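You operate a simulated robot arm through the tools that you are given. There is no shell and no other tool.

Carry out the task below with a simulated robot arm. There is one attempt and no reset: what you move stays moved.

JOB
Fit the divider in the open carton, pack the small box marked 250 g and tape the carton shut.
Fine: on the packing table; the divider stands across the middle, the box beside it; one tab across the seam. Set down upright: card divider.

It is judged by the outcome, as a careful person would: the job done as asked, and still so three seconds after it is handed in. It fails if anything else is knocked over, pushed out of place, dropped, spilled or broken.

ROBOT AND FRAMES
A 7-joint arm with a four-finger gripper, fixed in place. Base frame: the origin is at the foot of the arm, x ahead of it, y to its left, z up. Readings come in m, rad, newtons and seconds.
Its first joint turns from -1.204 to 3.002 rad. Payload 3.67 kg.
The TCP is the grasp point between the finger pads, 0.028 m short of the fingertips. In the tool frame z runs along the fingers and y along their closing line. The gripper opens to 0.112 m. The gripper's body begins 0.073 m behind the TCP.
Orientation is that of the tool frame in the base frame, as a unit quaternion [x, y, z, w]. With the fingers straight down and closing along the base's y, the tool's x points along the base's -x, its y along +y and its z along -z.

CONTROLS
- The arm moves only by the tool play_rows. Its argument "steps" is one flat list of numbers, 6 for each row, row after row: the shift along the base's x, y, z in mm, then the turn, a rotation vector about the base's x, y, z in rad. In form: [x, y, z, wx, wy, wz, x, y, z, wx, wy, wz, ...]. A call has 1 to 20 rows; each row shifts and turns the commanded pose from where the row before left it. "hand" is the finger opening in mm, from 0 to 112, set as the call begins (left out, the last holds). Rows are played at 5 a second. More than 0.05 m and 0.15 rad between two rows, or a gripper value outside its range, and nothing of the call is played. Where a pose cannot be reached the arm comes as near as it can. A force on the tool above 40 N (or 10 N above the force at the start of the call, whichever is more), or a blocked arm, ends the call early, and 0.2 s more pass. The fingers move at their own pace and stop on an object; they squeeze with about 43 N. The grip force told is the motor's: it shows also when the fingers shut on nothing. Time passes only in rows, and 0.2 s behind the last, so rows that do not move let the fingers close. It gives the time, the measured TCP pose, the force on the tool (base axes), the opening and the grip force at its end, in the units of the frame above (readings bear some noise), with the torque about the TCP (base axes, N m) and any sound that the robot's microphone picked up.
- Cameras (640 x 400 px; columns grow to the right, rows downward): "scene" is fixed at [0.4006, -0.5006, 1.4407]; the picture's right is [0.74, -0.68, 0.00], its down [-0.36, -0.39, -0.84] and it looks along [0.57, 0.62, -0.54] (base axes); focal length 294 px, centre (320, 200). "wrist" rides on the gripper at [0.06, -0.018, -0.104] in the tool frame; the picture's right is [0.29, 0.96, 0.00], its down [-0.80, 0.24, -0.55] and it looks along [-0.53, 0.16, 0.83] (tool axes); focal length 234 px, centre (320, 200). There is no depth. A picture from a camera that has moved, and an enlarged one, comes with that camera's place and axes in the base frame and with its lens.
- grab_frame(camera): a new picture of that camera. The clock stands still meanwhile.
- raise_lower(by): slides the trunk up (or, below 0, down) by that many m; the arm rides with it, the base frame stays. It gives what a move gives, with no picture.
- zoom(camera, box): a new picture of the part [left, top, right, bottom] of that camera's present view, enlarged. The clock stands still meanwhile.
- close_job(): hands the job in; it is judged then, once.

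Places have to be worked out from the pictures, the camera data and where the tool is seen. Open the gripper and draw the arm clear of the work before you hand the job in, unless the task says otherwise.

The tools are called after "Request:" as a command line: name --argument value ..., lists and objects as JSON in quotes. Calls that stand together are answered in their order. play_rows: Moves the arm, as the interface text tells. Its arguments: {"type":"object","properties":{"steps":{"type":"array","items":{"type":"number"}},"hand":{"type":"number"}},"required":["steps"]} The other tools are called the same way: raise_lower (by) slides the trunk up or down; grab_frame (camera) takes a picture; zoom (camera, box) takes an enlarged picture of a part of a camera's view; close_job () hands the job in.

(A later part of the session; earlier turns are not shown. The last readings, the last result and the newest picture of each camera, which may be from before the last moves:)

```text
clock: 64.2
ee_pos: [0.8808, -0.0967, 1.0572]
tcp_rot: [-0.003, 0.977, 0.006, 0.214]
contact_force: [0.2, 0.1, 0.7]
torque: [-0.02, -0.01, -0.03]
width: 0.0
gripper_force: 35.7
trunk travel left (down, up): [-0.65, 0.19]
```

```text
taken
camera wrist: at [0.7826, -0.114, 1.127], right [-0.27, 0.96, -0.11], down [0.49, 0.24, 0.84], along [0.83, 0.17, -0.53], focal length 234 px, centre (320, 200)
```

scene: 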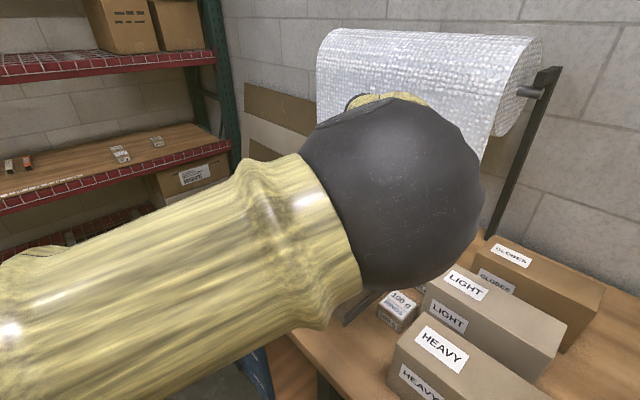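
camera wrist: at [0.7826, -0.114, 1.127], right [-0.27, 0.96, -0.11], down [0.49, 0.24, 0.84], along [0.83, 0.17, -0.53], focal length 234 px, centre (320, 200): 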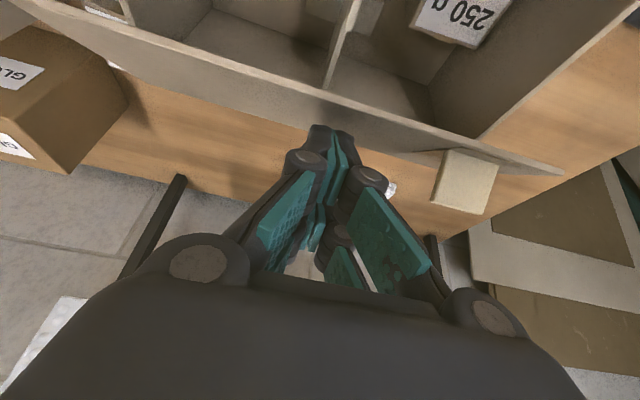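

The flap has rotated past vertical with negligible force. I'll continue the arc, moving −x and down.

Request:
play_rows --steps '[-12, 0, -5, 0, 0, 0, -11, 0, -7, 0, 0, 0, -9, 0, -9, 0, 0, 0, -7, 0, -9, 0, 0, 0, -4, 0, -8, 0, 0, 0, -2, 0, -6, 0, 0, 0, 0, 0, 0, 0, 0, 0]'

Request:
grab_frame --camera "wrist"

Request:
grab_frame --camera "scene"

```text
clock: 65.8
ee_pos: [0.8336, -0.0941, 1.0127]
tcp_rot: [-0.003, 0.977, 0.006, 0.213]
contact_force: [-0.5, -0.1, 0.7]
torque: [0.0, 0.01, -0.01]
width: 0.0
gripper_force: 35.8
trunk travel left (down, up): [-0.65, 0.19]
```

```text
taken
camera wrist: at [0.7358, -0.1133, 1.0823], right [-0.27, 0.96, -0.11], down [0.49, 0.24, 0.84], along [0.83, 0.17, -0.53], focal length 234 px, centre (320, 200)
```

wrist: 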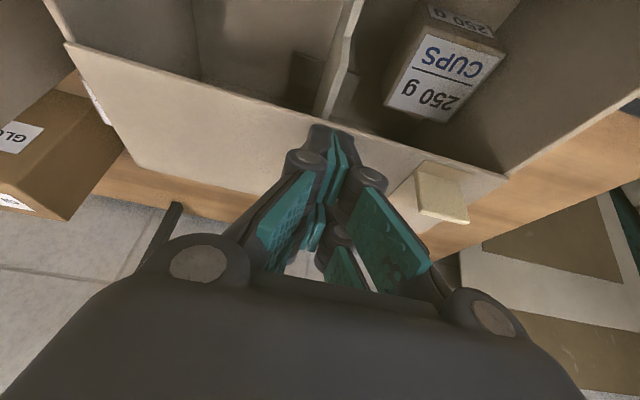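

```text
taken
```

scene: 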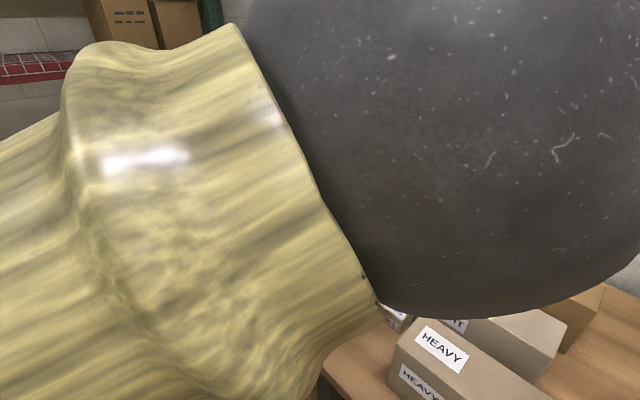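

The far flap is now almost closed, with its free edge at about (0.825, z 0.974). It carries a small grip block on its outer face. I'll press it the last few millimetres and then see whether it stays.

Request:
play_rows --steps '[-2, 0, -5, 0, 0, 0, 0, 0, -4, 0, 0, 0, 0, 0, -3, 0, 0, 0, 0, 0, 0, 0, 0, 0]'

Request:
grab_frame --camera "wrist"

```text
clock: 66.8
ee_pos: [0.8305, -0.0957, 1.0045]
tcp_rot: [-0.004, 0.976, 0.006, 0.216]
contact_force: [2.7, 1.5, 32.5]
torque: [0.03, 0.21, -0.01]
width: 0.0059
gripper_force: 36.0
trunk travel left (down, up): [-0.65, 0.19]
```

```text
taken
camera wrist: at [0.7324, -0.1133, 1.0746], right [-0.27, 0.96, -0.11], down [0.49, 0.23, 0.84], along [0.83, 0.17, -0.53], focal length 234 px, centre (320, 200)
```

wrist: 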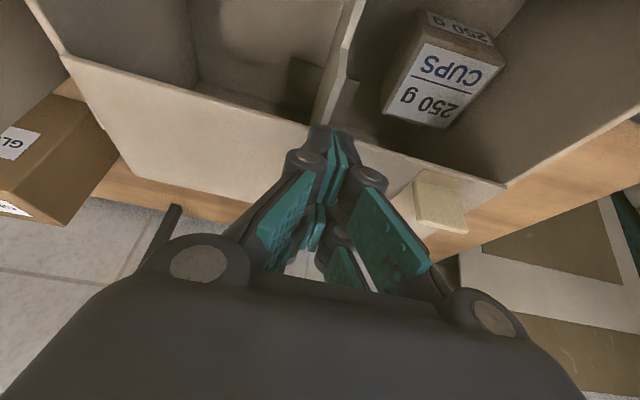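

The flap is pressed shut (32 N). I'll lift off slowly and watch whether it stays closed.

Request:
play_rows --steps '[0, 0, 5, 0, 0, 0, 0, 0, 15, 0, 0, 0, 0, 0, 30, 0, 0, 0, 0, 0, 40, 0, 0, 0, 0, 0, 40, 0, 0, 0, 0, 0, 0, 0, 0, 0]'

Request:
grab_frame --camera "wrist"

```text
clock: 68.2
ee_pos: [0.8341, -0.0985, 1.134]
tcp_rot: [-0.003, 0.977, 0.006, 0.213]
contact_force: [0.4, 0.2, 0.0]
torque: [-0.02, 0.02, 0.01]
width: 0.0
gripper_force: 35.6
trunk travel left (down, up): [-0.65, 0.19]
```

```text
taken
camera wrist: at [0.7349, -0.1163, 1.2026], right [-0.27, 0.96, -0.11], down [0.49, 0.23, 0.84], along [0.83, 0.17, -0.53], focal length 234 px, centre (320, 200)
```

wrist: 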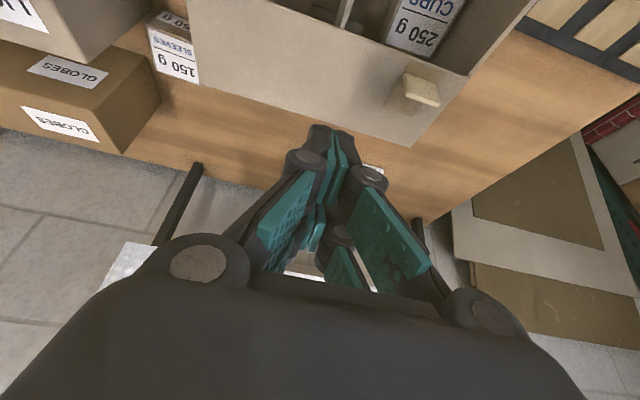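

The far flap stays shut. For the near flap, which lies flat at z≈0.966 with its free edge at x≈0.63, I'll back off toward the robot and pitch the tool to 45°. Then I'll lower in front of the flap so the tips can hook under its edge.

Request:
play_rows --steps '[-44, 0, 5, 0, 0, 0, -44, 0, 5, 0, 0, 0, -44, 0, 0, 0, 0, 0, -44, 0, 0, 0, 0, 0, -44, 0, 0, 0, 0, 0, -44, 0, 0, 0, -0.116, 0, -36, 0, 0, 0, -0.116, 0, 0, 0, 0, 0, -0.117, 0, 0, 0, 0, 0, 0, 0]' --hand 0

Request:
grab_frame --camera "wrist"

Request:
grab_frame --camera "scene"

```text
clock: 70.2
ee_pos: [0.5653, -0.0841, 1.1548]
tcp_rot: [-0.004, 0.925, 0.005, 0.381]
contact_force: [-0.8, 0.3, 0.8]
torque: [-0.01, 0.01, -0.01]
width: 0.0001
gripper_force: 35.3
out of reach, approached as far as the arm can: row 7, 8
trunk travel left (down, up): [-0.65, 0.19]
```

```text
taken
camera wrist: at [0.4492, -0.1031, 1.1869], right [-0.22, 0.96, -0.2], down [0.17, 0.23, 0.96], along [0.96, 0.17, -0.22], focal length 234 px, centre (320, 200)
```

wrist: 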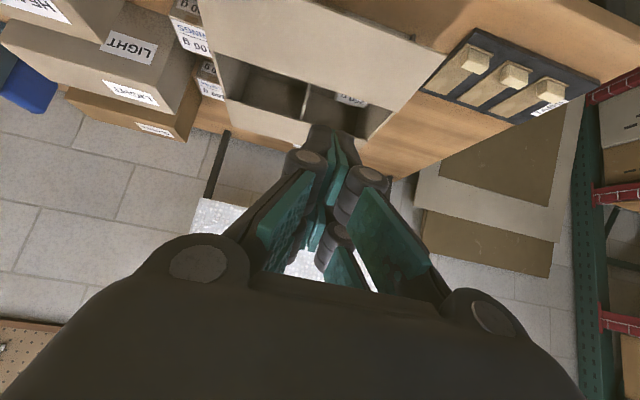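

```text
taken
```

scene: 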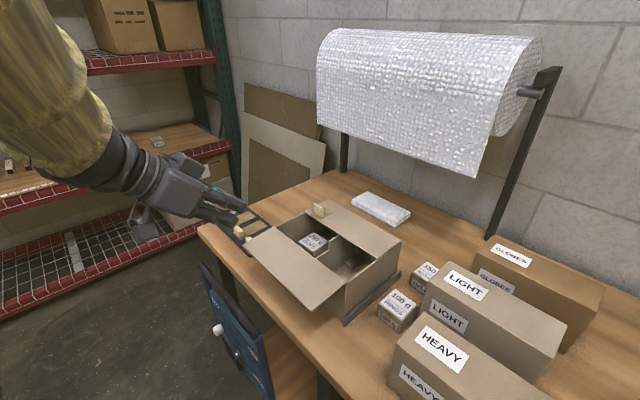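

The view is clear: the far flap is closed and everything else is in place. The arm is at a reach limit this high and close in. The 45° pitch is reached, so I'll lower the trunk 0.20 m to bring the whole arm straight down in front of the table edge.

Request:
raise_lower --by -0.1

Request:
grab_frame --camera "scene"

```text
clock: 71.6
ee_pos: [0.5665, -0.0842, 1.0549]
tcp_rot: [-0.004, 0.925, 0.005, 0.38]
contact_force: [-0.2, -0.4, 0.2]
torque: [-0.02, -0.05, 0.01]
width: 0.0
gripper_force: 36.0
trunk travel left (down, up): [-0.55, 0.29]
```

```text
taken
```

scene: 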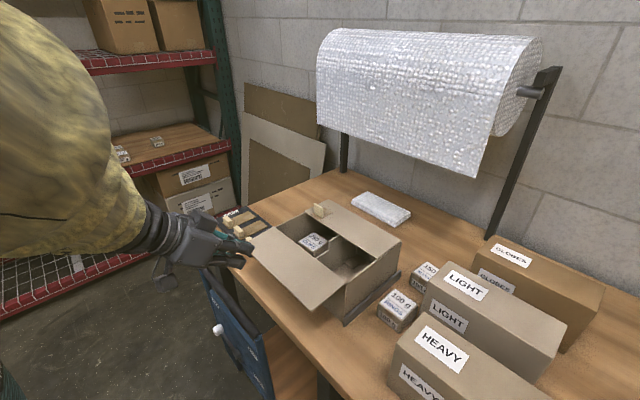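

The tip is about 28 mm clear of the flap's free edge (x≈0.628). I'll lower the remaining 0.115 m.

Request:
raise_lower --by -0.115

Request:
grab_frame --camera "scene"

Request:
grab_frame --camera "wrist"

```text
clock: 73.0
ee_pos: [0.5665, -0.084, 0.9397]
tcp_rot: [-0.004, 0.925, 0.005, 0.381]
contact_force: [0.5, 0.2, 0.4]
torque: [-0.01, -0.03, 0.0]
width: 0.0001
gripper_force: 36.1
trunk travel left (down, up): [-0.435, 0.405]
```

```text
taken
```

scene: 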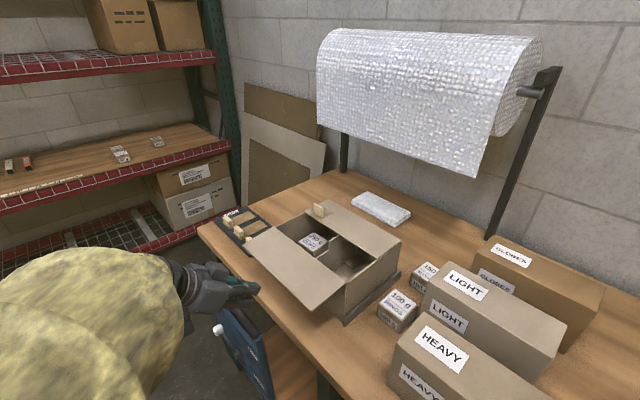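

```text
taken
camera wrist: at [0.45, -0.1026, 0.9718], right [-0.22, 0.96, -0.2], down [0.17, 0.24, 0.96], along [0.96, 0.17, -0.22], focal length 234 px, centre (320, 200)
```

wrist: 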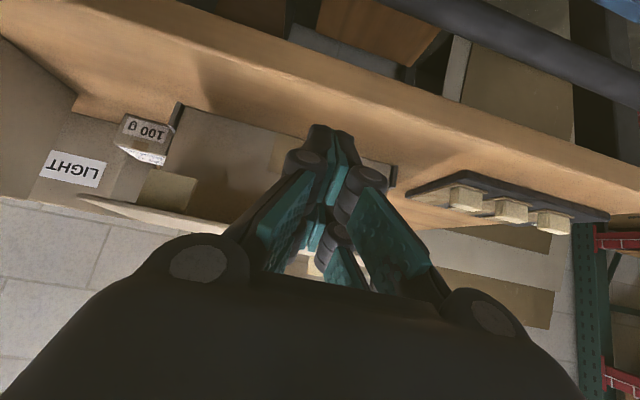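

I can see under the near flap. Its grip block hangs below at y≈−0.19, away from my fingers at y≈−0.09. I'll move forward so the tips go about 30 mm under the flap edge.

Request:
play_rows --steps '[10, -3, -6, 0, 0, 0, 15, -3, -5, 0, 0, 0, 15, -3, 0, 0, 0, 0, 15, -3, 0, 0, 0, 0, 15, 0, 0, 0, 0, 0, 0, 0, 0, 0, 0, 0]'

Request:
grab_frame --camera "wrist"

Request:
zoom --camera "scene" --box '[160, 170, 420, 340]'

```text
clock: 74.4
ee_pos: [0.6342, -0.0962, 0.9291]
tcp_rot: [-0.004, 0.925, 0.005, 0.381]
contact_force: [-25.2, 1.2, -2.8]
torque: [-0.08, -0.92, -0.18]
width: 0.0062
gripper_force: 35.9
trunk travel left (down, up): [-0.435, 0.405]
```

```text
taken
camera wrist: at [0.517, -0.1147, 0.9606], right [-0.22, 0.96, -0.2], down [0.17, 0.24, 0.96], along [0.96, 0.17, -0.22], focal length 234 px, centre (320, 200)
```

wrist: 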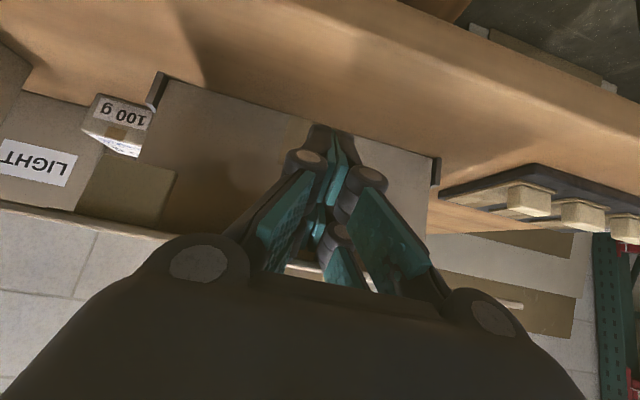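

```text
2.35 times, centred on (290, 255) of scene
camera zoom: at [0.4006, -0.5006, 1.4407], right [0.74, -0.68, 0.0], down [-0.36, -0.39, -0.84], along [0.57, 0.62, -0.54], focal length 692 px, centre (391, 71)
```

zoom: 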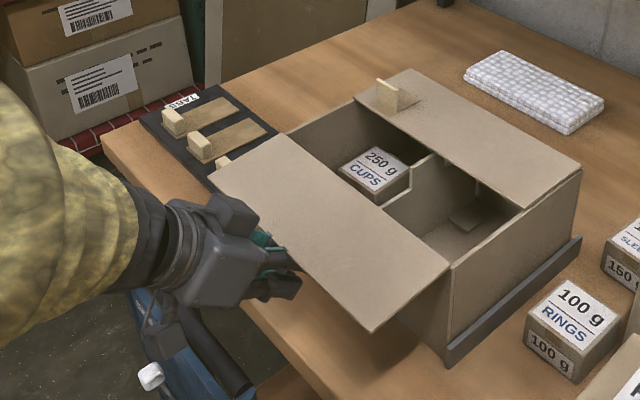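

The finger knuckle is pushing the flap's front edge with 25 N. I'll back off 6 mm and then lift along the flap's arc to raise it, checking midway.

Request:
play_rows --steps '[-7, 0, 0, 0, 0, 0, 2, 0, 14, 0, 0, 0, 3, 0, 14, 0, 0, 0, 4, 0, 14, 0, 0, 0, 4, 0, 11, 0, 0, 0, 8, 0, 11, 0, 0, 0, 7, 0, 9, 0, 0, 0, 0, 0, 0, 0, 0, 0]'

Request:
zoom --camera "scene" --box '[160, 170, 420, 340]'

```text
clock: 76.2
ee_pos: [0.6569, -0.0968, 1.0017]
tcp_rot: [-0.003, 0.925, 0.005, 0.379]
contact_force: [-0.3, -0.8, -1.0]
torque: [0.02, 0.04, 0.0]
width: 0.0
gripper_force: 36.0
trunk travel left (down, up): [-0.435, 0.405]
```

```text
2.35 times, centred on (290, 255) of scene
camera zoom: at [0.4006, -0.5006, 1.4407], right [0.74, -0.68, 0.0], down [-0.36, -0.39, -0.84], along [0.57, 0.62, -0.54], focal length 692 px, centre (391, 71)
```

zoom: 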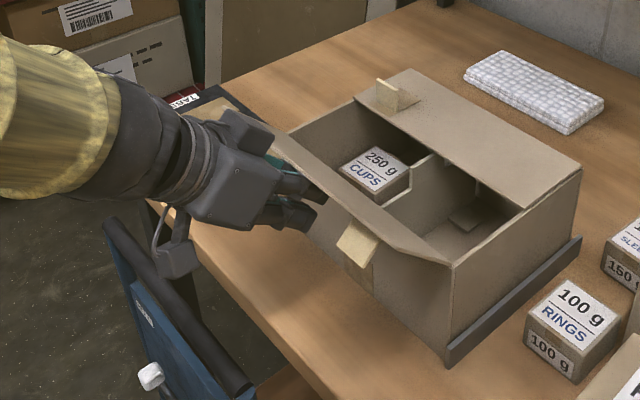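

The near flap is rising well. I'll continue the arc, over the top and down onto the carton.

Request:
play_rows --steps '[6, 0, 13, 0, 0, 0, 5, 0, 13, 0, 0, 0, 8, 0, 13, 0, 0, 0, 8, 0, 5, 0, 0, 0, 8, 0, 2, 0, 0, 0, 10, 0, 0, 0, 0, 0, 10, 0, -1, 0, 0, 0, 0, 0, 0, 0, 0, 0]'

Request:
zoom --camera "scene" --box '[160, 170, 420, 340]'

```text
clock: 78.0
ee_pos: [0.7131, -0.0961, 1.0458]
tcp_rot: [-0.004, 0.925, 0.005, 0.38]
contact_force: [-0.2, -0.1, -0.6]
torque: [0.01, -0.02, 0.0]
width: 0.0002
gripper_force: 35.7
trunk travel left (down, up): [-0.435, 0.405]
```

```text
2.35 times, centred on (290, 255) of scene
camera zoom: at [0.4006, -0.5006, 1.4407], right [0.74, -0.68, 0.0], down [-0.36, -0.39, -0.84], along [0.57, 0.62, -0.54], focal length 692 px, centre (391, 71)
```

zoom: 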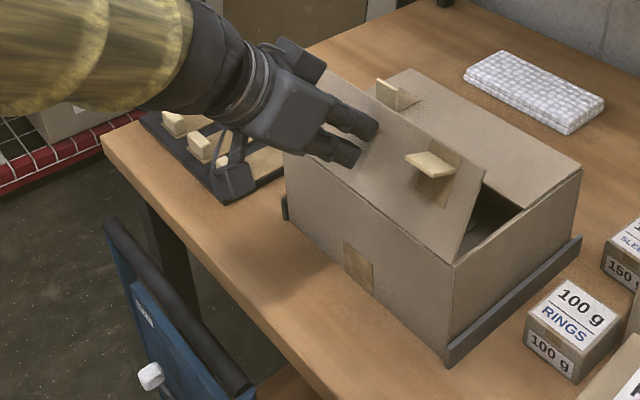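

The near flap is past vertical. I'll finish folding it down onto the carton.

Request:
play_rows --steps '[9, 0, -2, 0, 0, 0, 9, 0, -5, 0, 0, 0, 9, 0, -6, 0, 0, 0, 8, 0, -8, 0, 0, 0, 6, 0, -9, 0, 0, 0, 5, 0, -9, 0, 0, 0, 2, 0, -6, 0, 0, 0, 0, 0, 0, 0, 0, 0]'

Request:
zoom --camera "scene" --box '[160, 170, 420, 340]'

```text
clock: 79.6
ee_pos: [0.7611, -0.0951, 1.0108]
tcp_rot: [-0.004, 0.922, 0.006, 0.386]
contact_force: [-0.1, -2.7, 20.8]
torque: [-0.1, 0.01, -0.16]
width: 0.0061
gripper_force: 35.8
trunk travel left (down, up): [-0.435, 0.405]
stopped in row 7: the force on the tool passed its limit at 46 N (the readings are from after the stop); the commanded pose is now the measured one
```

```text
2.35 times, centred on (290, 255) of scene
camera zoom: at [0.4006, -0.5006, 1.4407], right [0.74, -0.68, 0.0], down [-0.36, -0.39, -0.84], along [0.57, 0.62, -0.54], focal length 692 px, centre (391, 71)
```

zoom: 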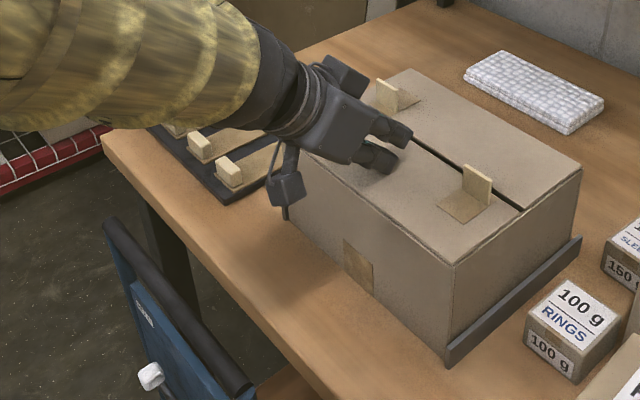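

Both flaps are shut flush. I'll lift off slowly and confirm they stay closed.

Request:
play_rows --steps '[0, 0, 4, 0, 0, 0, 0, 0, 15, 0, 0, 0, -10, 0, 30, 0, 0, 0, -10, 0, 40, 0, 0, 0, -20, 0, 40, 0, 0, 0, -40, 0, 20, 0, 0, 0, 0, 0, 0, 0, 0, 0]'

Request:
grab_frame --camera "scene"

Request:
zoom --camera "scene" --box '[180, 170, 420, 330]'

```text
clock: 81.2
ee_pos: [0.6813, -0.0958, 1.156]
tcp_rot: [-0.005, 0.924, 0.006, 0.383]
contact_force: [0.2, -0.1, -0.1]
torque: [0.0, 0.03, 0.01]
width: 0.0001
gripper_force: 35.9
trunk travel left (down, up): [-0.435, 0.405]
```

```text
taken
```

scene: 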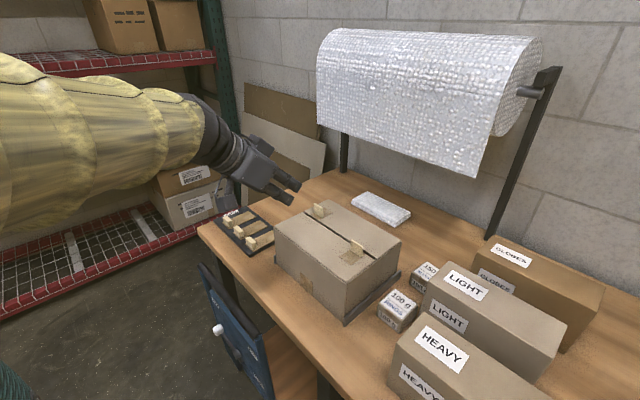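

```text
2.50 times, centred on (300, 250) of scene
camera zoom: at [0.4006, -0.5006, 1.4407], right [0.74, -0.68, 0.0], down [-0.36, -0.39, -0.84], along [0.57, 0.62, -0.54], focal length 735 px, centre (370, 75)
```

zoom: 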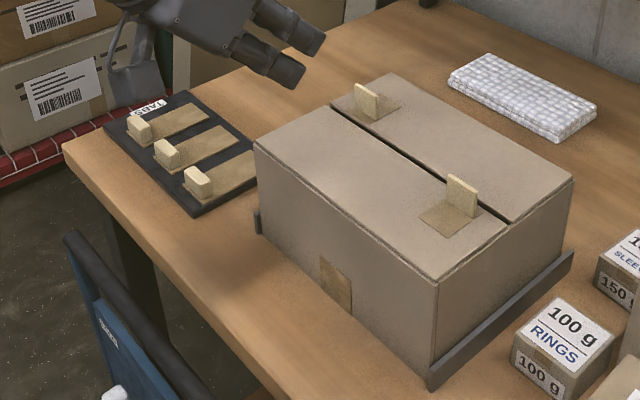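

The carton is neatly closed. Now for the tape tab: the grip blocks stand at about x 0.694, y 0.13, 0.20 and 0.27. I'll bring the tool back to vertical and hover over the nearest tab.

Request:
play_rows --steps '[0, 30, 10, 0, 0.13, 0, 0, 35, 0, 0, 0.13, 0, 0, 35, 0, 0, 0.13, 0, 3, 35, 0, 0, 0.13, 0, 5, 35, 0, 0, 0.13, 0, 5, 35, 0, 0, 0.13, 0, 0, 20, -30, 0, 0, 0, 0, 0, -40, 0, 0, 0, 0, 0, -40, 0, 0, 0, 0, 0, 0, 0, 0, 0]' --hand 60

Request:
grab_frame --camera "wrist"

Request:
grab_frame --camera "scene"

```text
clock: 83.4
ee_pos: [0.6908, 0.1287, 1.0562]
tcp_rot: [-0.002, 1.0, 0.007, 0.004]
contact_force: [-0.4, 0.4, -0.3]
torque: [0.01, 0.0, 0.01]
width: 0.0603
gripper_force: 0.1
trunk travel left (down, up): [-0.435, 0.405]
```

```text
taken
camera wrist: at [0.6297, 0.1118, 1.1601], right [-0.29, 0.96, 0.01], down [0.79, 0.23, 0.56], along [0.53, 0.17, -0.83], focal length 234 px, centre (320, 200)
```

wrist: 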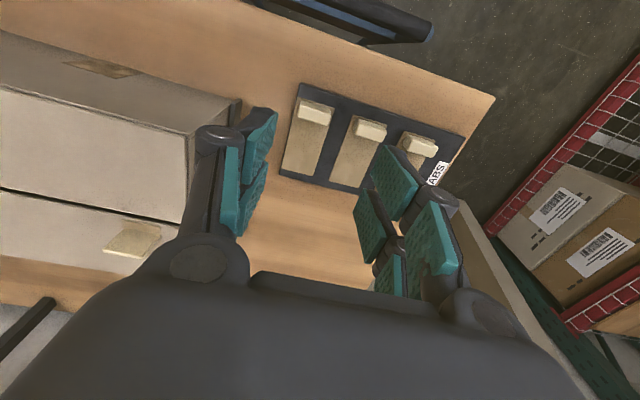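

```text
taken
```

scene: 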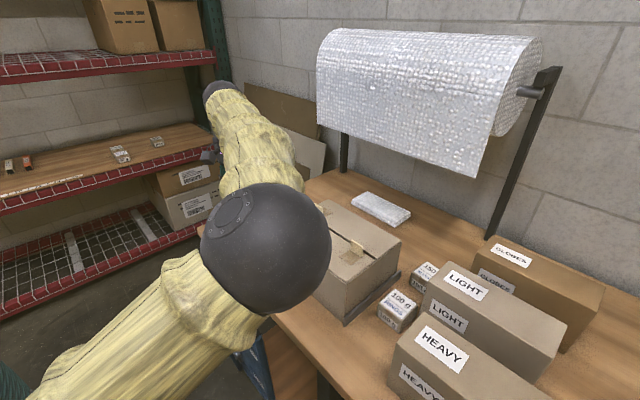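

The elbow sits in front of the table, well above the carton. I'll zoom in on tab 1 to get its exact position.

Request:
zoom --camera "wrist" --box '[250, 70, 470, 210]'

```text
2.86 times, centred on (360, 140) of wrist
camera zoom: at [0.6297, 0.1118, 1.1601], right [-0.29, 0.96, 0.01], down [0.79, 0.23, 0.56], along [0.53, 0.17, -0.83], focal length 669 px, centre (206, 371)
```

zoom: 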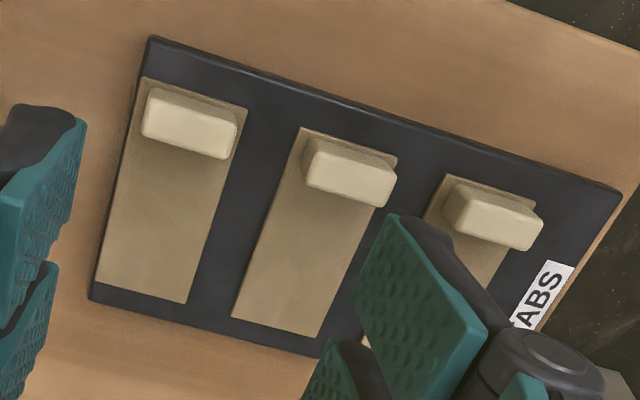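

Tab 1 measurements: the plate spans x 0.690–0.795 and y 0.105–0.153. Its grip block is centred at (0.6985, 0.1285), about 39 mm wide in y and 23 mm high. I'll align and descend to z≈0.90 first.

Request:
play_rows --steps '[8.5, -1, -35, -0.012, 0, 0, 0, 0, -40, 0, 0, 0, 0, 0, -40, 0, 0, 0, 0, 0, -36, 0, 0, 0, 0, 0, 0, 0, 0, 0]' --hand 56

Request:
grab_frame --camera "wrist"

Request:
grab_frame --camera "scene"

```text
clock: 84.6
ee_pos: [0.7022, 0.1269, 0.9045]
tcp_rot: [-0.001, 1.0, 0.001, 0.003]
contact_force: [0.0, -0.2, 0.7]
torque: [-0.02, -0.02, -0.01]
width: 0.056
gripper_force: 0.2
trunk travel left (down, up): [-0.435, 0.405]
```

```text
taken
camera wrist: at [0.6415, 0.1111, 1.0084], right [-0.29, 0.96, 0.0], down [0.79, 0.24, 0.56], along [0.53, 0.16, -0.83], focal length 234 px, centre (320, 200)
```

wrist: 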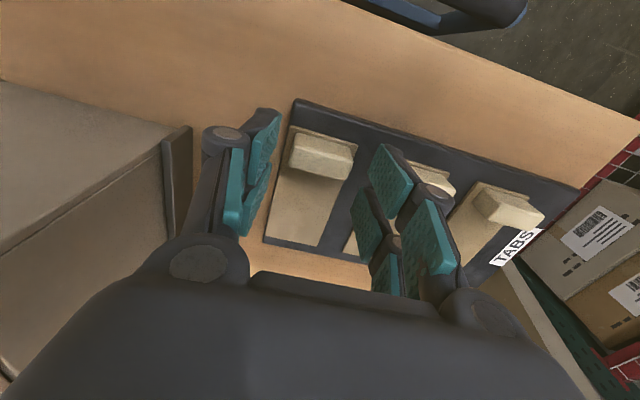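

```text
taken
```

scene: 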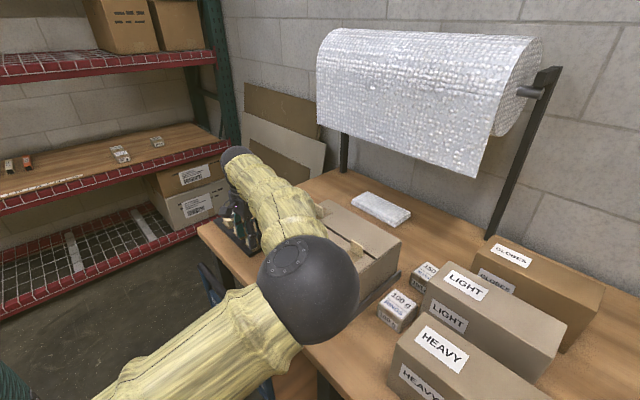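

I'll zoom to check the block's position between the fingers.

Request:
zoom --camera "wrist" --box '[220, 90, 460, 260]'

Request:
zoom --camera "scene" --box '[190, 180, 410, 340]'

```text
2.35 times, centred on (340, 175) of wrist
camera zoom: at [0.6415, 0.1111, 1.0084], right [-0.29, 0.96, 0.0], down [0.79, 0.24, 0.56], along [0.53, 0.16, -0.83], focal length 551 px, centre (273, 259)
```

zoom: 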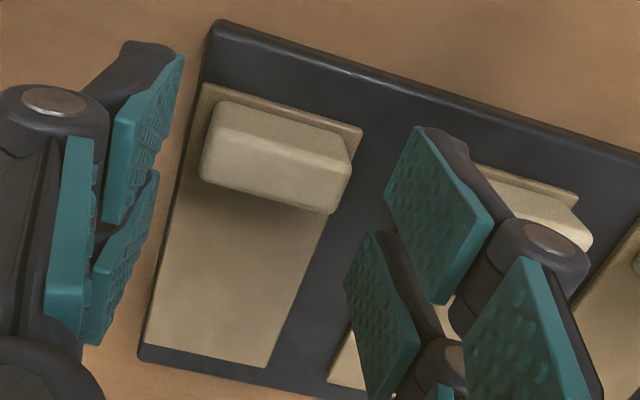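

```text
2.50 times, centred on (300, 260) of scene
camera zoom: at [0.4006, -0.5006, 1.4407], right [0.74, -0.68, 0.0], down [-0.36, -0.39, -0.84], along [0.57, 0.62, -0.54], focal length 735 px, centre (370, 50)
```

zoom: 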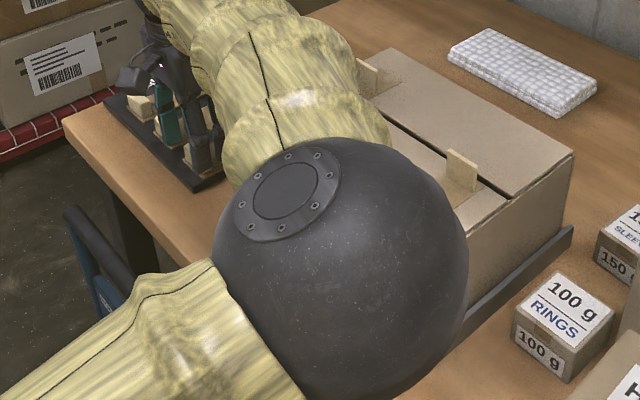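

The block centre reads (0.702, 0.130) and the TCP is at (0.7015, 0.129), so it is centred. I'll descend 26 mm and close gently on the block.

Request:
play_rows --steps '[0, 1, -10, 0, 0, 0, 0, 0, -10, 0, 0, 0, 0, 0, -5, 0, 0, 0, 0, 0, 0, 0, 0, 0]' --hand 56

Request:
play_rows --steps '[0, 0, 0, 0, 0, 0, 0, 0, 0, 0, 0, 0, 0, 0, 0, 0, 0, 0]' --hand 20

Request:
zoom --camera "wrist" --box '[200, 60, 460, 260]'

```text
clock: 85.6
ee_pos: [0.7032, 0.1285, 0.8797]
tcp_rot: [-0.002, 1.0, 0.001, 0.003]
contact_force: [-0.3, -0.3, -0.2]
torque: [0.0, 0.02, 0.0]
width: 0.0558
gripper_force: 0.0
trunk travel left (down, up): [-0.435, 0.405]
```

```text
clock: 86.4
ee_pos: [0.7024, 0.129, 0.8804]
tcp_rot: [-0.001, 1.0, 0.001, 0.002]
contact_force: [-1.6, -0.5, 2.2]
torque: [0.02, -0.08, -0.03]
width: 0.0463
gripper_force: 42.6
trunk travel left (down, up): [-0.435, 0.405]
```

```text
2.00 times, centred on (330, 160) of wrist
camera zoom: at [0.6413, 0.1124, 0.9843], right [-0.29, 0.96, 0.0], down [0.79, 0.24, 0.56], along [0.53, 0.16, -0.83], focal length 468 px, centre (300, 280)
```

zoom: 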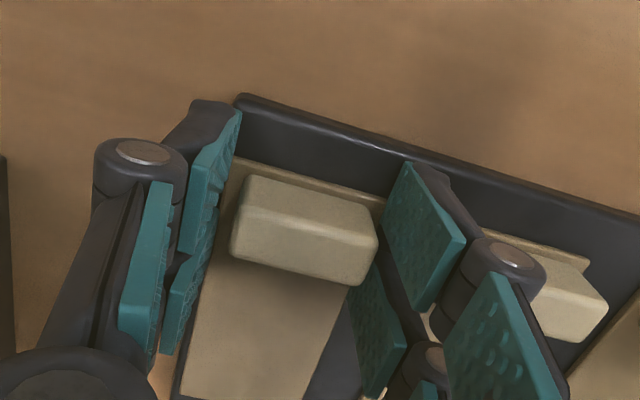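

The fingers stopped at 46 mm with full grip force, so they hold the block or plate. I'll lift a little and look.

Request:
play_rows --steps '[0, 0, 5, 0, 0, 0, 0, 0, 10, 0, 0, 0, 0, 0, 20, 0, 0, 0, 0, 0, 0, 0, 0, 0]'

Request:
grab_frame --camera "wrist"

Request:
zoom --camera "wrist" --box '[200, 60, 460, 260]'

```text
clock: 87.4
ee_pos: [0.702, 0.1315, 0.9135]
tcp_rot: [-0.001, 1.0, 0.002, 0.003]
contact_force: [-0.2, -0.6, -0.9]
torque: [0.02, 0.05, -0.02]
width: 0.0461
gripper_force: 42.7
trunk travel left (down, up): [-0.435, 0.405]
```

```text
taken
camera wrist: at [0.641, 0.1143, 1.0194], right [-0.29, 0.96, 0.0], down [0.79, 0.24, 0.56], along [0.53, 0.16, -0.83], focal length 234 px, centre (320, 200)
```

wrist: 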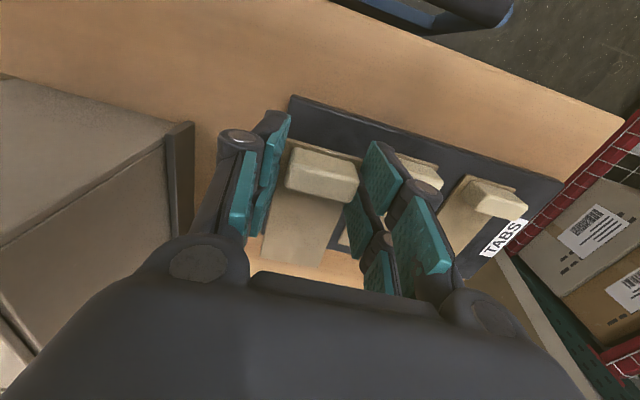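

```text
2.00 times, centred on (330, 160) of wrist
camera zoom: at [0.641, 0.1143, 1.0194], right [-0.29, 0.96, 0.0], down [0.79, 0.24, 0.56], along [0.53, 0.16, -0.83], focal length 468 px, centre (300, 280)
```

zoom: 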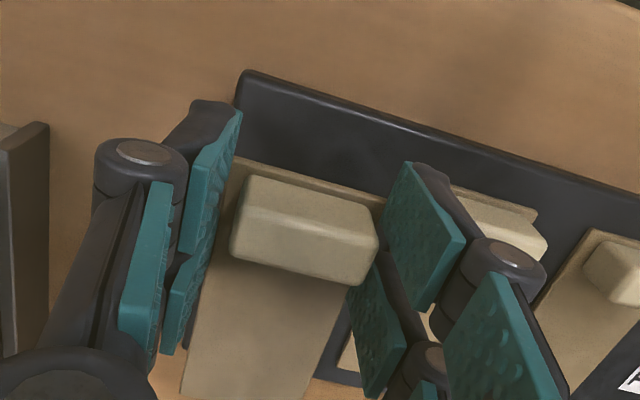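

The tab came up with the gripper, held across the 46 mm plate width. The elbow is low with the trunk down, so I'll raise the trunk back by 0.215 m. That lifts the tab straight up and keeps the elbow clear of the carton and boxes.

Request:
raise_lower --by 0.215

Request:
grab_frame --camera "wrist"

Request:
grab_frame --camera "scene"

```text
clock: 89.7
ee_pos: [0.7021, 0.1316, 1.1292]
tcp_rot: [-0.002, 1.0, 0.0, 0.003]
contact_force: [0.9, 0.1, -0.7]
torque: [0.01, 0.01, -0.01]
width: 0.0365
gripper_force: 43.3
trunk travel left (down, up): [-0.65, 0.19]
```

```text
taken
camera wrist: at [0.641, 0.1142, 1.2341], right [-0.29, 0.96, 0.0], down [0.79, 0.24, 0.56], along [0.53, 0.16, -0.83], focal length 234 px, centre (320, 200)
```

wrist: 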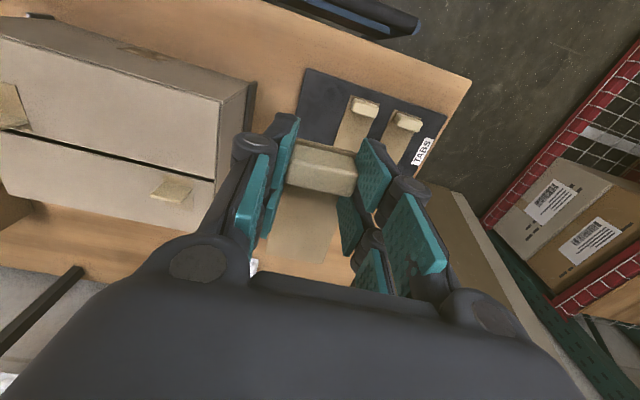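

```text
taken
```

scene: 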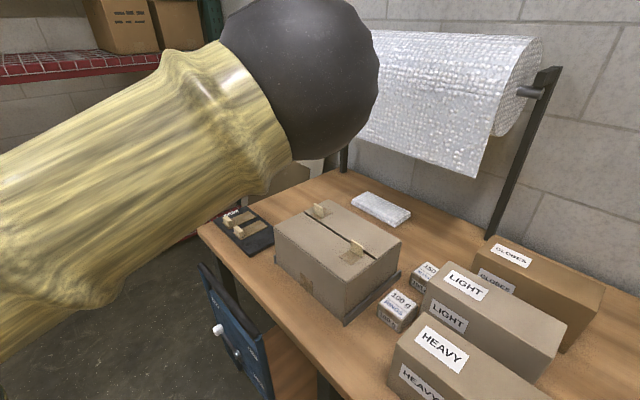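

The fingers slipped off the plate edges onto the block, which is 36.5 mm wide and a better hold. I'll check that the tab is level.

Request:
zoom --camera "wrist" --box '[220, 90, 440, 290]'

Request:
zoom --camera "scene" --box '[200, 100, 360, 220]'

```text
2.00 times, centred on (330, 190) of wrist
camera zoom: at [0.641, 0.1142, 1.2341], right [-0.29, 0.96, 0.0], down [0.79, 0.24, 0.56], along [0.53, 0.16, -0.83], focal length 468 px, centre (300, 220)
```

zoom: 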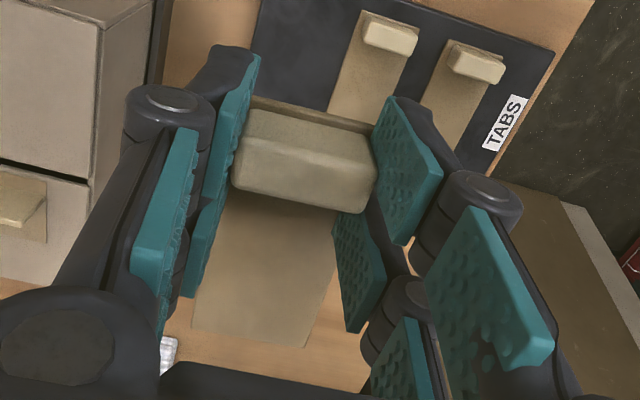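

```text
3.33 times, centred on (280, 160) of scene
camera zoom: at [0.4006, -0.5006, 1.4407], right [0.74, -0.68, 0.0], down [-0.36, -0.39, -0.84], along [0.57, 0.62, -0.54], focal length 980 px, centre (453, 333)
```

zoom: 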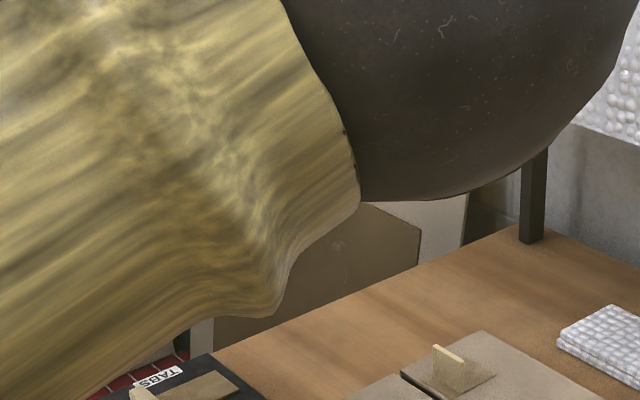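

The tab hangs level, with its plate centre about 40 mm ahead of the TCP. The seam is at x≈0.820, so I'll carry the tab to TCP (0.780, −0.103) at height.

Request:
play_rows --steps '[13, -39.2, 0, 0, 0, 0, 13, -39.2, 0, 0, 0, 0, 13, -39.2, 0, 0, 0, 0, 13, -39.2, 0, 0, 0, 0, 13, -39.2, 0, 0, 0, 0, 13, -39.2, 0, 0, 0, 0, 0, 0, -30, 0, 0, 0, 0, 0, 0, 0, 0, 0]'

Request:
grab_frame --camera "wrist"

Request:
grab_frame --camera "scene"

```text
clock: 91.5
ee_pos: [0.778, -0.1083, 1.0989]
tcp_rot: [0.0, 1.0, 0.0, 0.002]
contact_force: [0.2, -0.3, 1.0]
torque: [-0.02, 0.01, 0.01]
width: 0.0368
gripper_force: 43.8
trunk travel left (down, up): [-0.65, 0.19]
```

```text
taken
camera wrist: at [0.7169, -0.1253, 1.2032], right [-0.29, 0.96, 0.0], down [0.79, 0.24, 0.56], along [0.54, 0.16, -0.83], focal length 234 px, centre (320, 200)
```

wrist: 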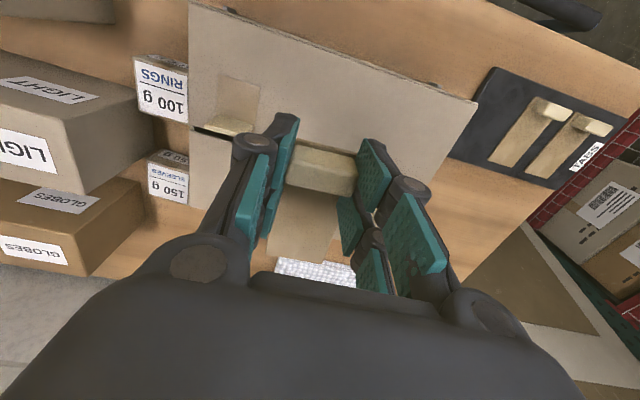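

```text
taken
```

scene: 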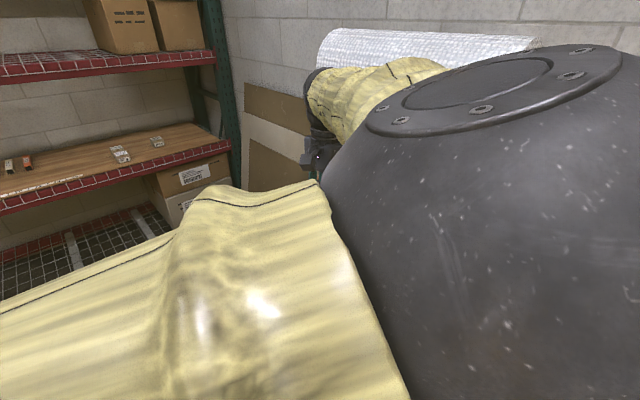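

I'll zoom in to confirm where the seam is relative to the held tab.

Request:
zoom --camera "wrist" --box '[180, 60, 480, 280]'

```text
1.82 times, centred on (330, 170) of wrist
camera zoom: at [0.7169, -0.1253, 1.2032], right [-0.29, 0.96, 0.0], down [0.79, 0.24, 0.56], along [0.54, 0.16, -0.83], focal length 426 px, centre (302, 254)
```

zoom: 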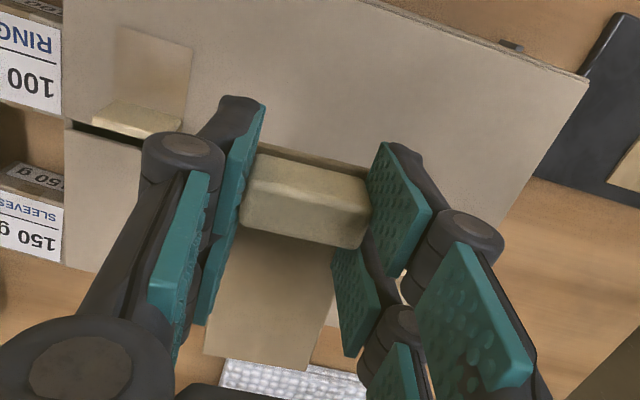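

The seam is at x≈0.819 and the plate centre at about 0.818. I'll shift +2 mm and descend to just above the expected contact height.

Request:
play_rows --steps '[2, 3, -25, 0, 0, 0, 0, 0, -25, 0, 0, 0, 0, 0, -15, 0, 0, 0, 0, 0, 0, 0, 0, 0]'

Request:
play_rows --steps '[0, 0, -4, 0, 0, 0, 0, 0, -3, 0, 0, 0, 0, 0, -3, 0, 0, 0, 0, 0, 0, 0, 0, 0]'

Request:
grab_frame --camera "wrist"

```text
clock: 92.5
ee_pos: [0.7838, -0.1027, 1.0344]
tcp_rot: [-0.002, 1.0, 0.0, 0.003]
contact_force: [-1.0, 0.1, 0.1]
torque: [0.0, -0.04, 0.02]
width: 0.0366
gripper_force: 42.9
trunk travel left (down, up): [-0.65, 0.19]
```

```text
clock: 93.5
ee_pos: [0.7828, -0.1013, 1.0242]
tcp_rot: [-0.003, 1.0, 0.001, 0.003]
contact_force: [0.5, 0.3, 0.3]
torque: [0.0, -0.01, 0.01]
width: 0.0367
gripper_force: 43.3
trunk travel left (down, up): [-0.65, 0.19]
```

```text
taken
camera wrist: at [0.7216, -0.1182, 1.1283], right [-0.29, 0.96, 0.0], down [0.79, 0.24, 0.56], along [0.53, 0.16, -0.83], focal length 234 px, centre (320, 200)
```

wrist: 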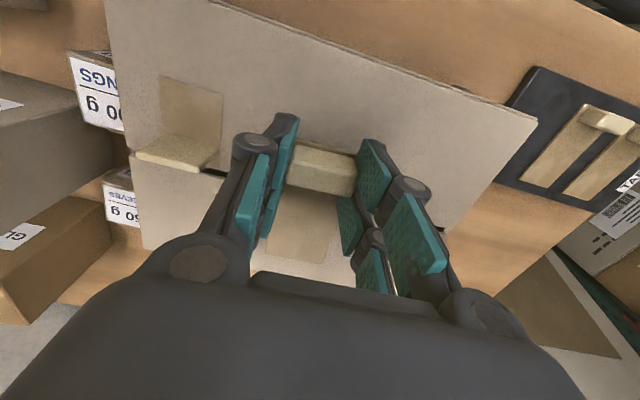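

No contact yet at 1.024, and contact is expected near 1.012. I'll continue gently.

Request:
play_rows --steps '[0, 0, -3, 0, 0, 0, 0, 0, -3, 0, 0, 0, 0, 0, 0, 0, 0, 0]'

Request:
play_rows --steps '[0, 0, -2, 0, 0, 0, 0, 0, -2, 0, 0, 0, 0, 0, 0, 0, 0, 0]'

```text
clock: 94.3
ee_pos: [0.7824, -0.1017, 1.0178]
tcp_rot: [-0.001, 1.0, 0.001, 0.003]
contact_force: [-0.4, 0.1, 0.6]
torque: [0.0, 0.04, 0.04]
width: 0.0369
gripper_force: 43.2
trunk travel left (down, up): [-0.65, 0.19]
```

```text
clock: 95.1
ee_pos: [0.781, -0.1018, 1.0145]
tcp_rot: [-0.002, 1.0, 0.0, 0.002]
contact_force: [0.3, 0.9, -0.2]
torque: [0.05, -0.02, 0.0]
width: 0.0365
gripper_force: 43.2
trunk travel left (down, up): [-0.65, 0.19]
```

Request:
play_rows --steps '[0, 0, -2, 0, 0, 0, 0, 0, -2, 0, 0, 0, 0, 0, 0, 0, 0, 0]'

Request:
play_rows --steps '[0, 0, -2, 0, 0, 0, 0, 0, -2, 0, 0, 0, 0, 0, 0, 0, 0, 0]'

Request:
zoom --camera "wrist" --box '[180, 60, 480, 280]'

```text
clock: 95.9
ee_pos: [0.7807, -0.1015, 1.0102]
tcp_rot: [-0.002, 1.0, 0.001, 0.003]
contact_force: [-0.7, 0.9, 0.2]
torque: [-0.03, 0.01, -0.02]
width: 0.0367
gripper_force: 43.0
trunk travel left (down, up): [-0.65, 0.19]
```

```text
clock: 96.7
ee_pos: [0.7808, -0.1005, 1.007]
tcp_rot: [-0.002, 1.0, 0.001, 0.005]
contact_force: [3.0, 1.2, 12.2]
torque: [-0.03, -0.19, 0.01]
width: 0.0364
gripper_force: 42.7
trunk travel left (down, up): [-0.65, 0.19]
```

```text
1.82 times, centred on (330, 170) of wrist
camera zoom: at [0.7196, -0.1173, 1.1118], right [-0.29, 0.96, 0.0], down [0.79, 0.24, 0.56], along [0.54, 0.16, -0.83], focal length 426 px, centre (302, 254)
```

zoom: 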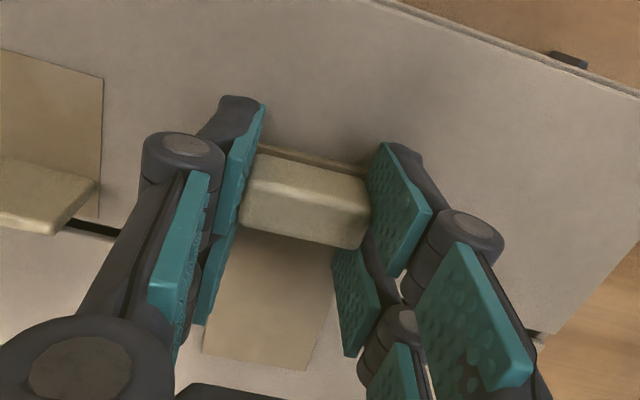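

The plate has touched down (12 N) and lies flat across the seam. I'll press a little more to stick it, then unload and release.

Request:
play_rows --steps '[0, 0, -1.5, 0, 0, 0, 0, 0, 0, 0, 0, 0, 0, 0, 0, 0, 0, 0, 0, 0, 0, 0, 0, 0]'

Request:
play_rows --steps '[0, 0, 1, 0, 0, 0, 0, 0, 0, 0, 0, 0]'

Request:
play_rows --steps '[0, 0, 0, 0, 0, 0, 0, 0, 0, 0, 0, 0, 0, 0, 0, 0, 0, 0]' --hand 60

Request:
grab_frame --camera "wrist"

```text
clock: 97.7
ee_pos: [0.7801, -0.1007, 1.0063]
tcp_rot: [-0.001, 1.0, 0.0, 0.004]
contact_force: [5.8, 2.6, 27.5]
torque: [0.03, -0.49, 0.04]
width: 0.0361
gripper_force: 42.3
trunk travel left (down, up): [-0.65, 0.19]
```

```text
clock: 98.3
ee_pos: [0.7818, -0.1004, 1.0066]
tcp_rot: [-0.002, 1.0, 0.0, 0.003]
contact_force: [5.8, 3.5, 23.0]
torque: [0.16, -0.38, 0.05]
width: 0.0364
gripper_force: 43.0
trunk travel left (down, up): [-0.65, 0.19]
```

```text
clock: 99.1
ee_pos: [0.7822, -0.1014, 1.0071]
tcp_rot: [-0.002, 1.0, 0.001, 0.003]
contact_force: [0.4, 0.1, 0.0]
torque: [-0.02, 0.05, -0.02]
width: 0.0599
gripper_force: 0.1
trunk travel left (down, up): [-0.65, 0.19]
```

```text
taken
camera wrist: at [0.7208, -0.1184, 1.1099], right [-0.29, 0.96, 0.0], down [0.79, 0.24, 0.56], along [0.53, 0.16, -0.83], focal length 234 px, centre (320, 200)
```

wrist: 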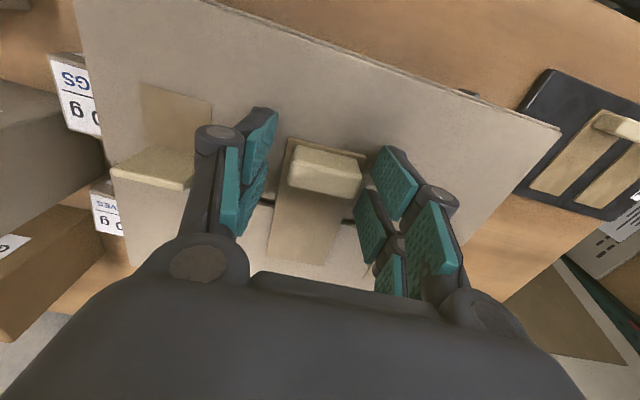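

The tab lies across the seam and is released. I'll rise, check, then press the plate's far half with closed fingers so both flaps are held.

Request:
play_rows --steps '[0, 0, 15, 0, 0, 0, 0, 0, 35, 0, 0, 0, 0, 0, 40, 0, 0, 0, 0, 0, 30, 0, 0, 0, 0, 0, 0, 0, 0, 0]'

Request:
grab_frame --camera "wrist"

Request:
zoom --camera "wrist" --box '[120, 20, 480, 240]'

```text
clock: 100.3
ee_pos: [0.779, -0.1013, 1.1226]
tcp_rot: [-0.002, 1.0, 0.001, 0.003]
contact_force: [0.1, 0.7, 0.5]
torque: [0.0, -0.01, 0.0]
width: 0.0599
gripper_force: 0.0
trunk travel left (down, up): [-0.65, 0.19]
```

```text
taken
camera wrist: at [0.7189, -0.119, 1.2273], right [-0.29, 0.96, 0.0], down [0.79, 0.24, 0.56], along [0.53, 0.16, -0.83], focal length 234 px, centre (320, 200)
```

wrist: 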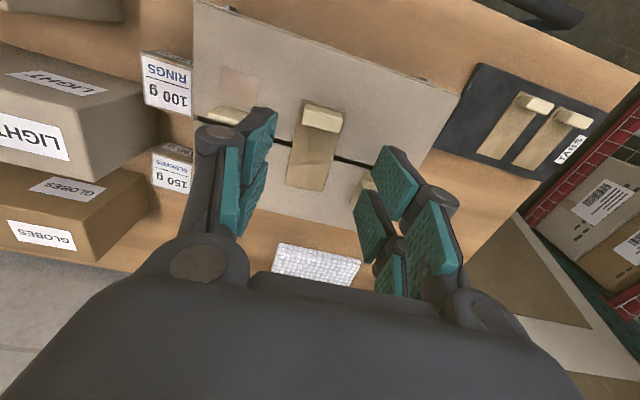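

```text
1.78 times, centred on (300, 130) of wrist
camera zoom: at [0.7189, -0.119, 1.2273], right [-0.29, 0.96, 0.0], down [0.79, 0.24, 0.56], along [0.53, 0.16, -0.83], focal length 416 px, centre (356, 324)
```

zoom: 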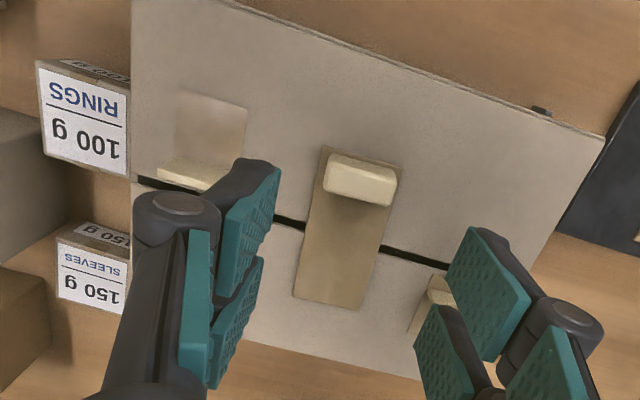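

The tab spans the seam centrally. I'll close the fingers and press gently on the plate just beyond the seam so it sticks to the far flap.

Request:
play_rows --steps '[30, 0, -20, 0, 0, 0, 32, 0, -25, 0, 0, 0, 0, 0, -30, 0, 0, 0, 0, 0, -20, 0, 0, 0, 0, 0, 0, 0, 0, 0]' --hand 0

Request:
play_rows --steps '[0, 0, -5, 0, 0, 0, 0, 0, -4, 0, 0, 0, 0, 0, 0, 0, 0, 0]'

```text
clock: 101.5
ee_pos: [0.8434, -0.1013, 1.0305]
tcp_rot: [-0.003, 1.0, 0.001, 0.002]
contact_force: [0.7, -0.2, 0.5]
torque: [-0.01, -0.03, 0.02]
width: 0.0
gripper_force: 35.2
trunk travel left (down, up): [-0.65, 0.19]
```

```text
clock: 102.3
ee_pos: [0.8429, -0.103, 1.0218]
tcp_rot: [-0.001, 1.0, 0.001, 0.003]
contact_force: [-0.7, 0.7, 1.0]
torque: [-0.03, 0.02, 0.01]
width: 0.0001
gripper_force: 35.6
trunk travel left (down, up): [-0.65, 0.19]
```

Request:
play_rows --steps '[0, 0, -4, 0, 0, 0, 0, 0, -3, 0, 0, 0, 0, 0, 0, 0, 0, 0]'

Request:
play_rows --steps '[0, 0, -2, 0, 0, 0, 0, 0, -1, 0, 0, 0, 0, 0, 0, 0, 0, 0]'

```text
clock: 103.1
ee_pos: [0.844, -0.1018, 1.0156]
tcp_rot: [-0.001, 1.0, 0.001, 0.004]
contact_force: [-0.2, 0.4, -0.6]
torque: [0.0, 0.01, 0.0]
width: 0.0
gripper_force: 35.7
trunk travel left (down, up): [-0.65, 0.19]
```

```text
clock: 103.9
ee_pos: [0.8428, -0.1014, 1.0128]
tcp_rot: [-0.002, 1.0, 0.001, 0.003]
contact_force: [-0.4, -0.2, -0.2]
torque: [-0.01, -0.01, 0.0]
width: 0.0002
gripper_force: 35.6
trunk travel left (down, up): [-0.65, 0.19]
```

Still free; I'll continue in 2 mm steps until light contact.

Request:
play_rows --steps '[0, 0, -2, 0, 0, 0, 0, 0, -1.5, 0, 0, 0, 0, 0, 0, 0, 0, 0]'

Request:
play_rows --steps '[0, 0, -1.5, 0, 0, 0, 0, 0, -1.5, 0, 0, 0, 0, 0, 0, 0, 0, 0]'

```text
clock: 104.7
ee_pos: [0.8448, -0.0998, 1.0085]
tcp_rot: [-0.002, 1.0, 0.0, 0.003]
contact_force: [0.1, 0.1, -0.7]
torque: [0.01, 0.02, -0.03]
width: 0.0
gripper_force: 35.9
trunk travel left (down, up): [-0.65, 0.19]
```

```text
clock: 105.5
ee_pos: [0.8442, -0.1001, 1.0056]
tcp_rot: [0.0, 1.0, 0.001, 0.002]
contact_force: [0.3, 0.7, -0.5]
torque: [-0.02, 0.02, -0.02]
width: 0.0
gripper_force: 35.8
trunk travel left (down, up): [-0.65, 0.19]
```

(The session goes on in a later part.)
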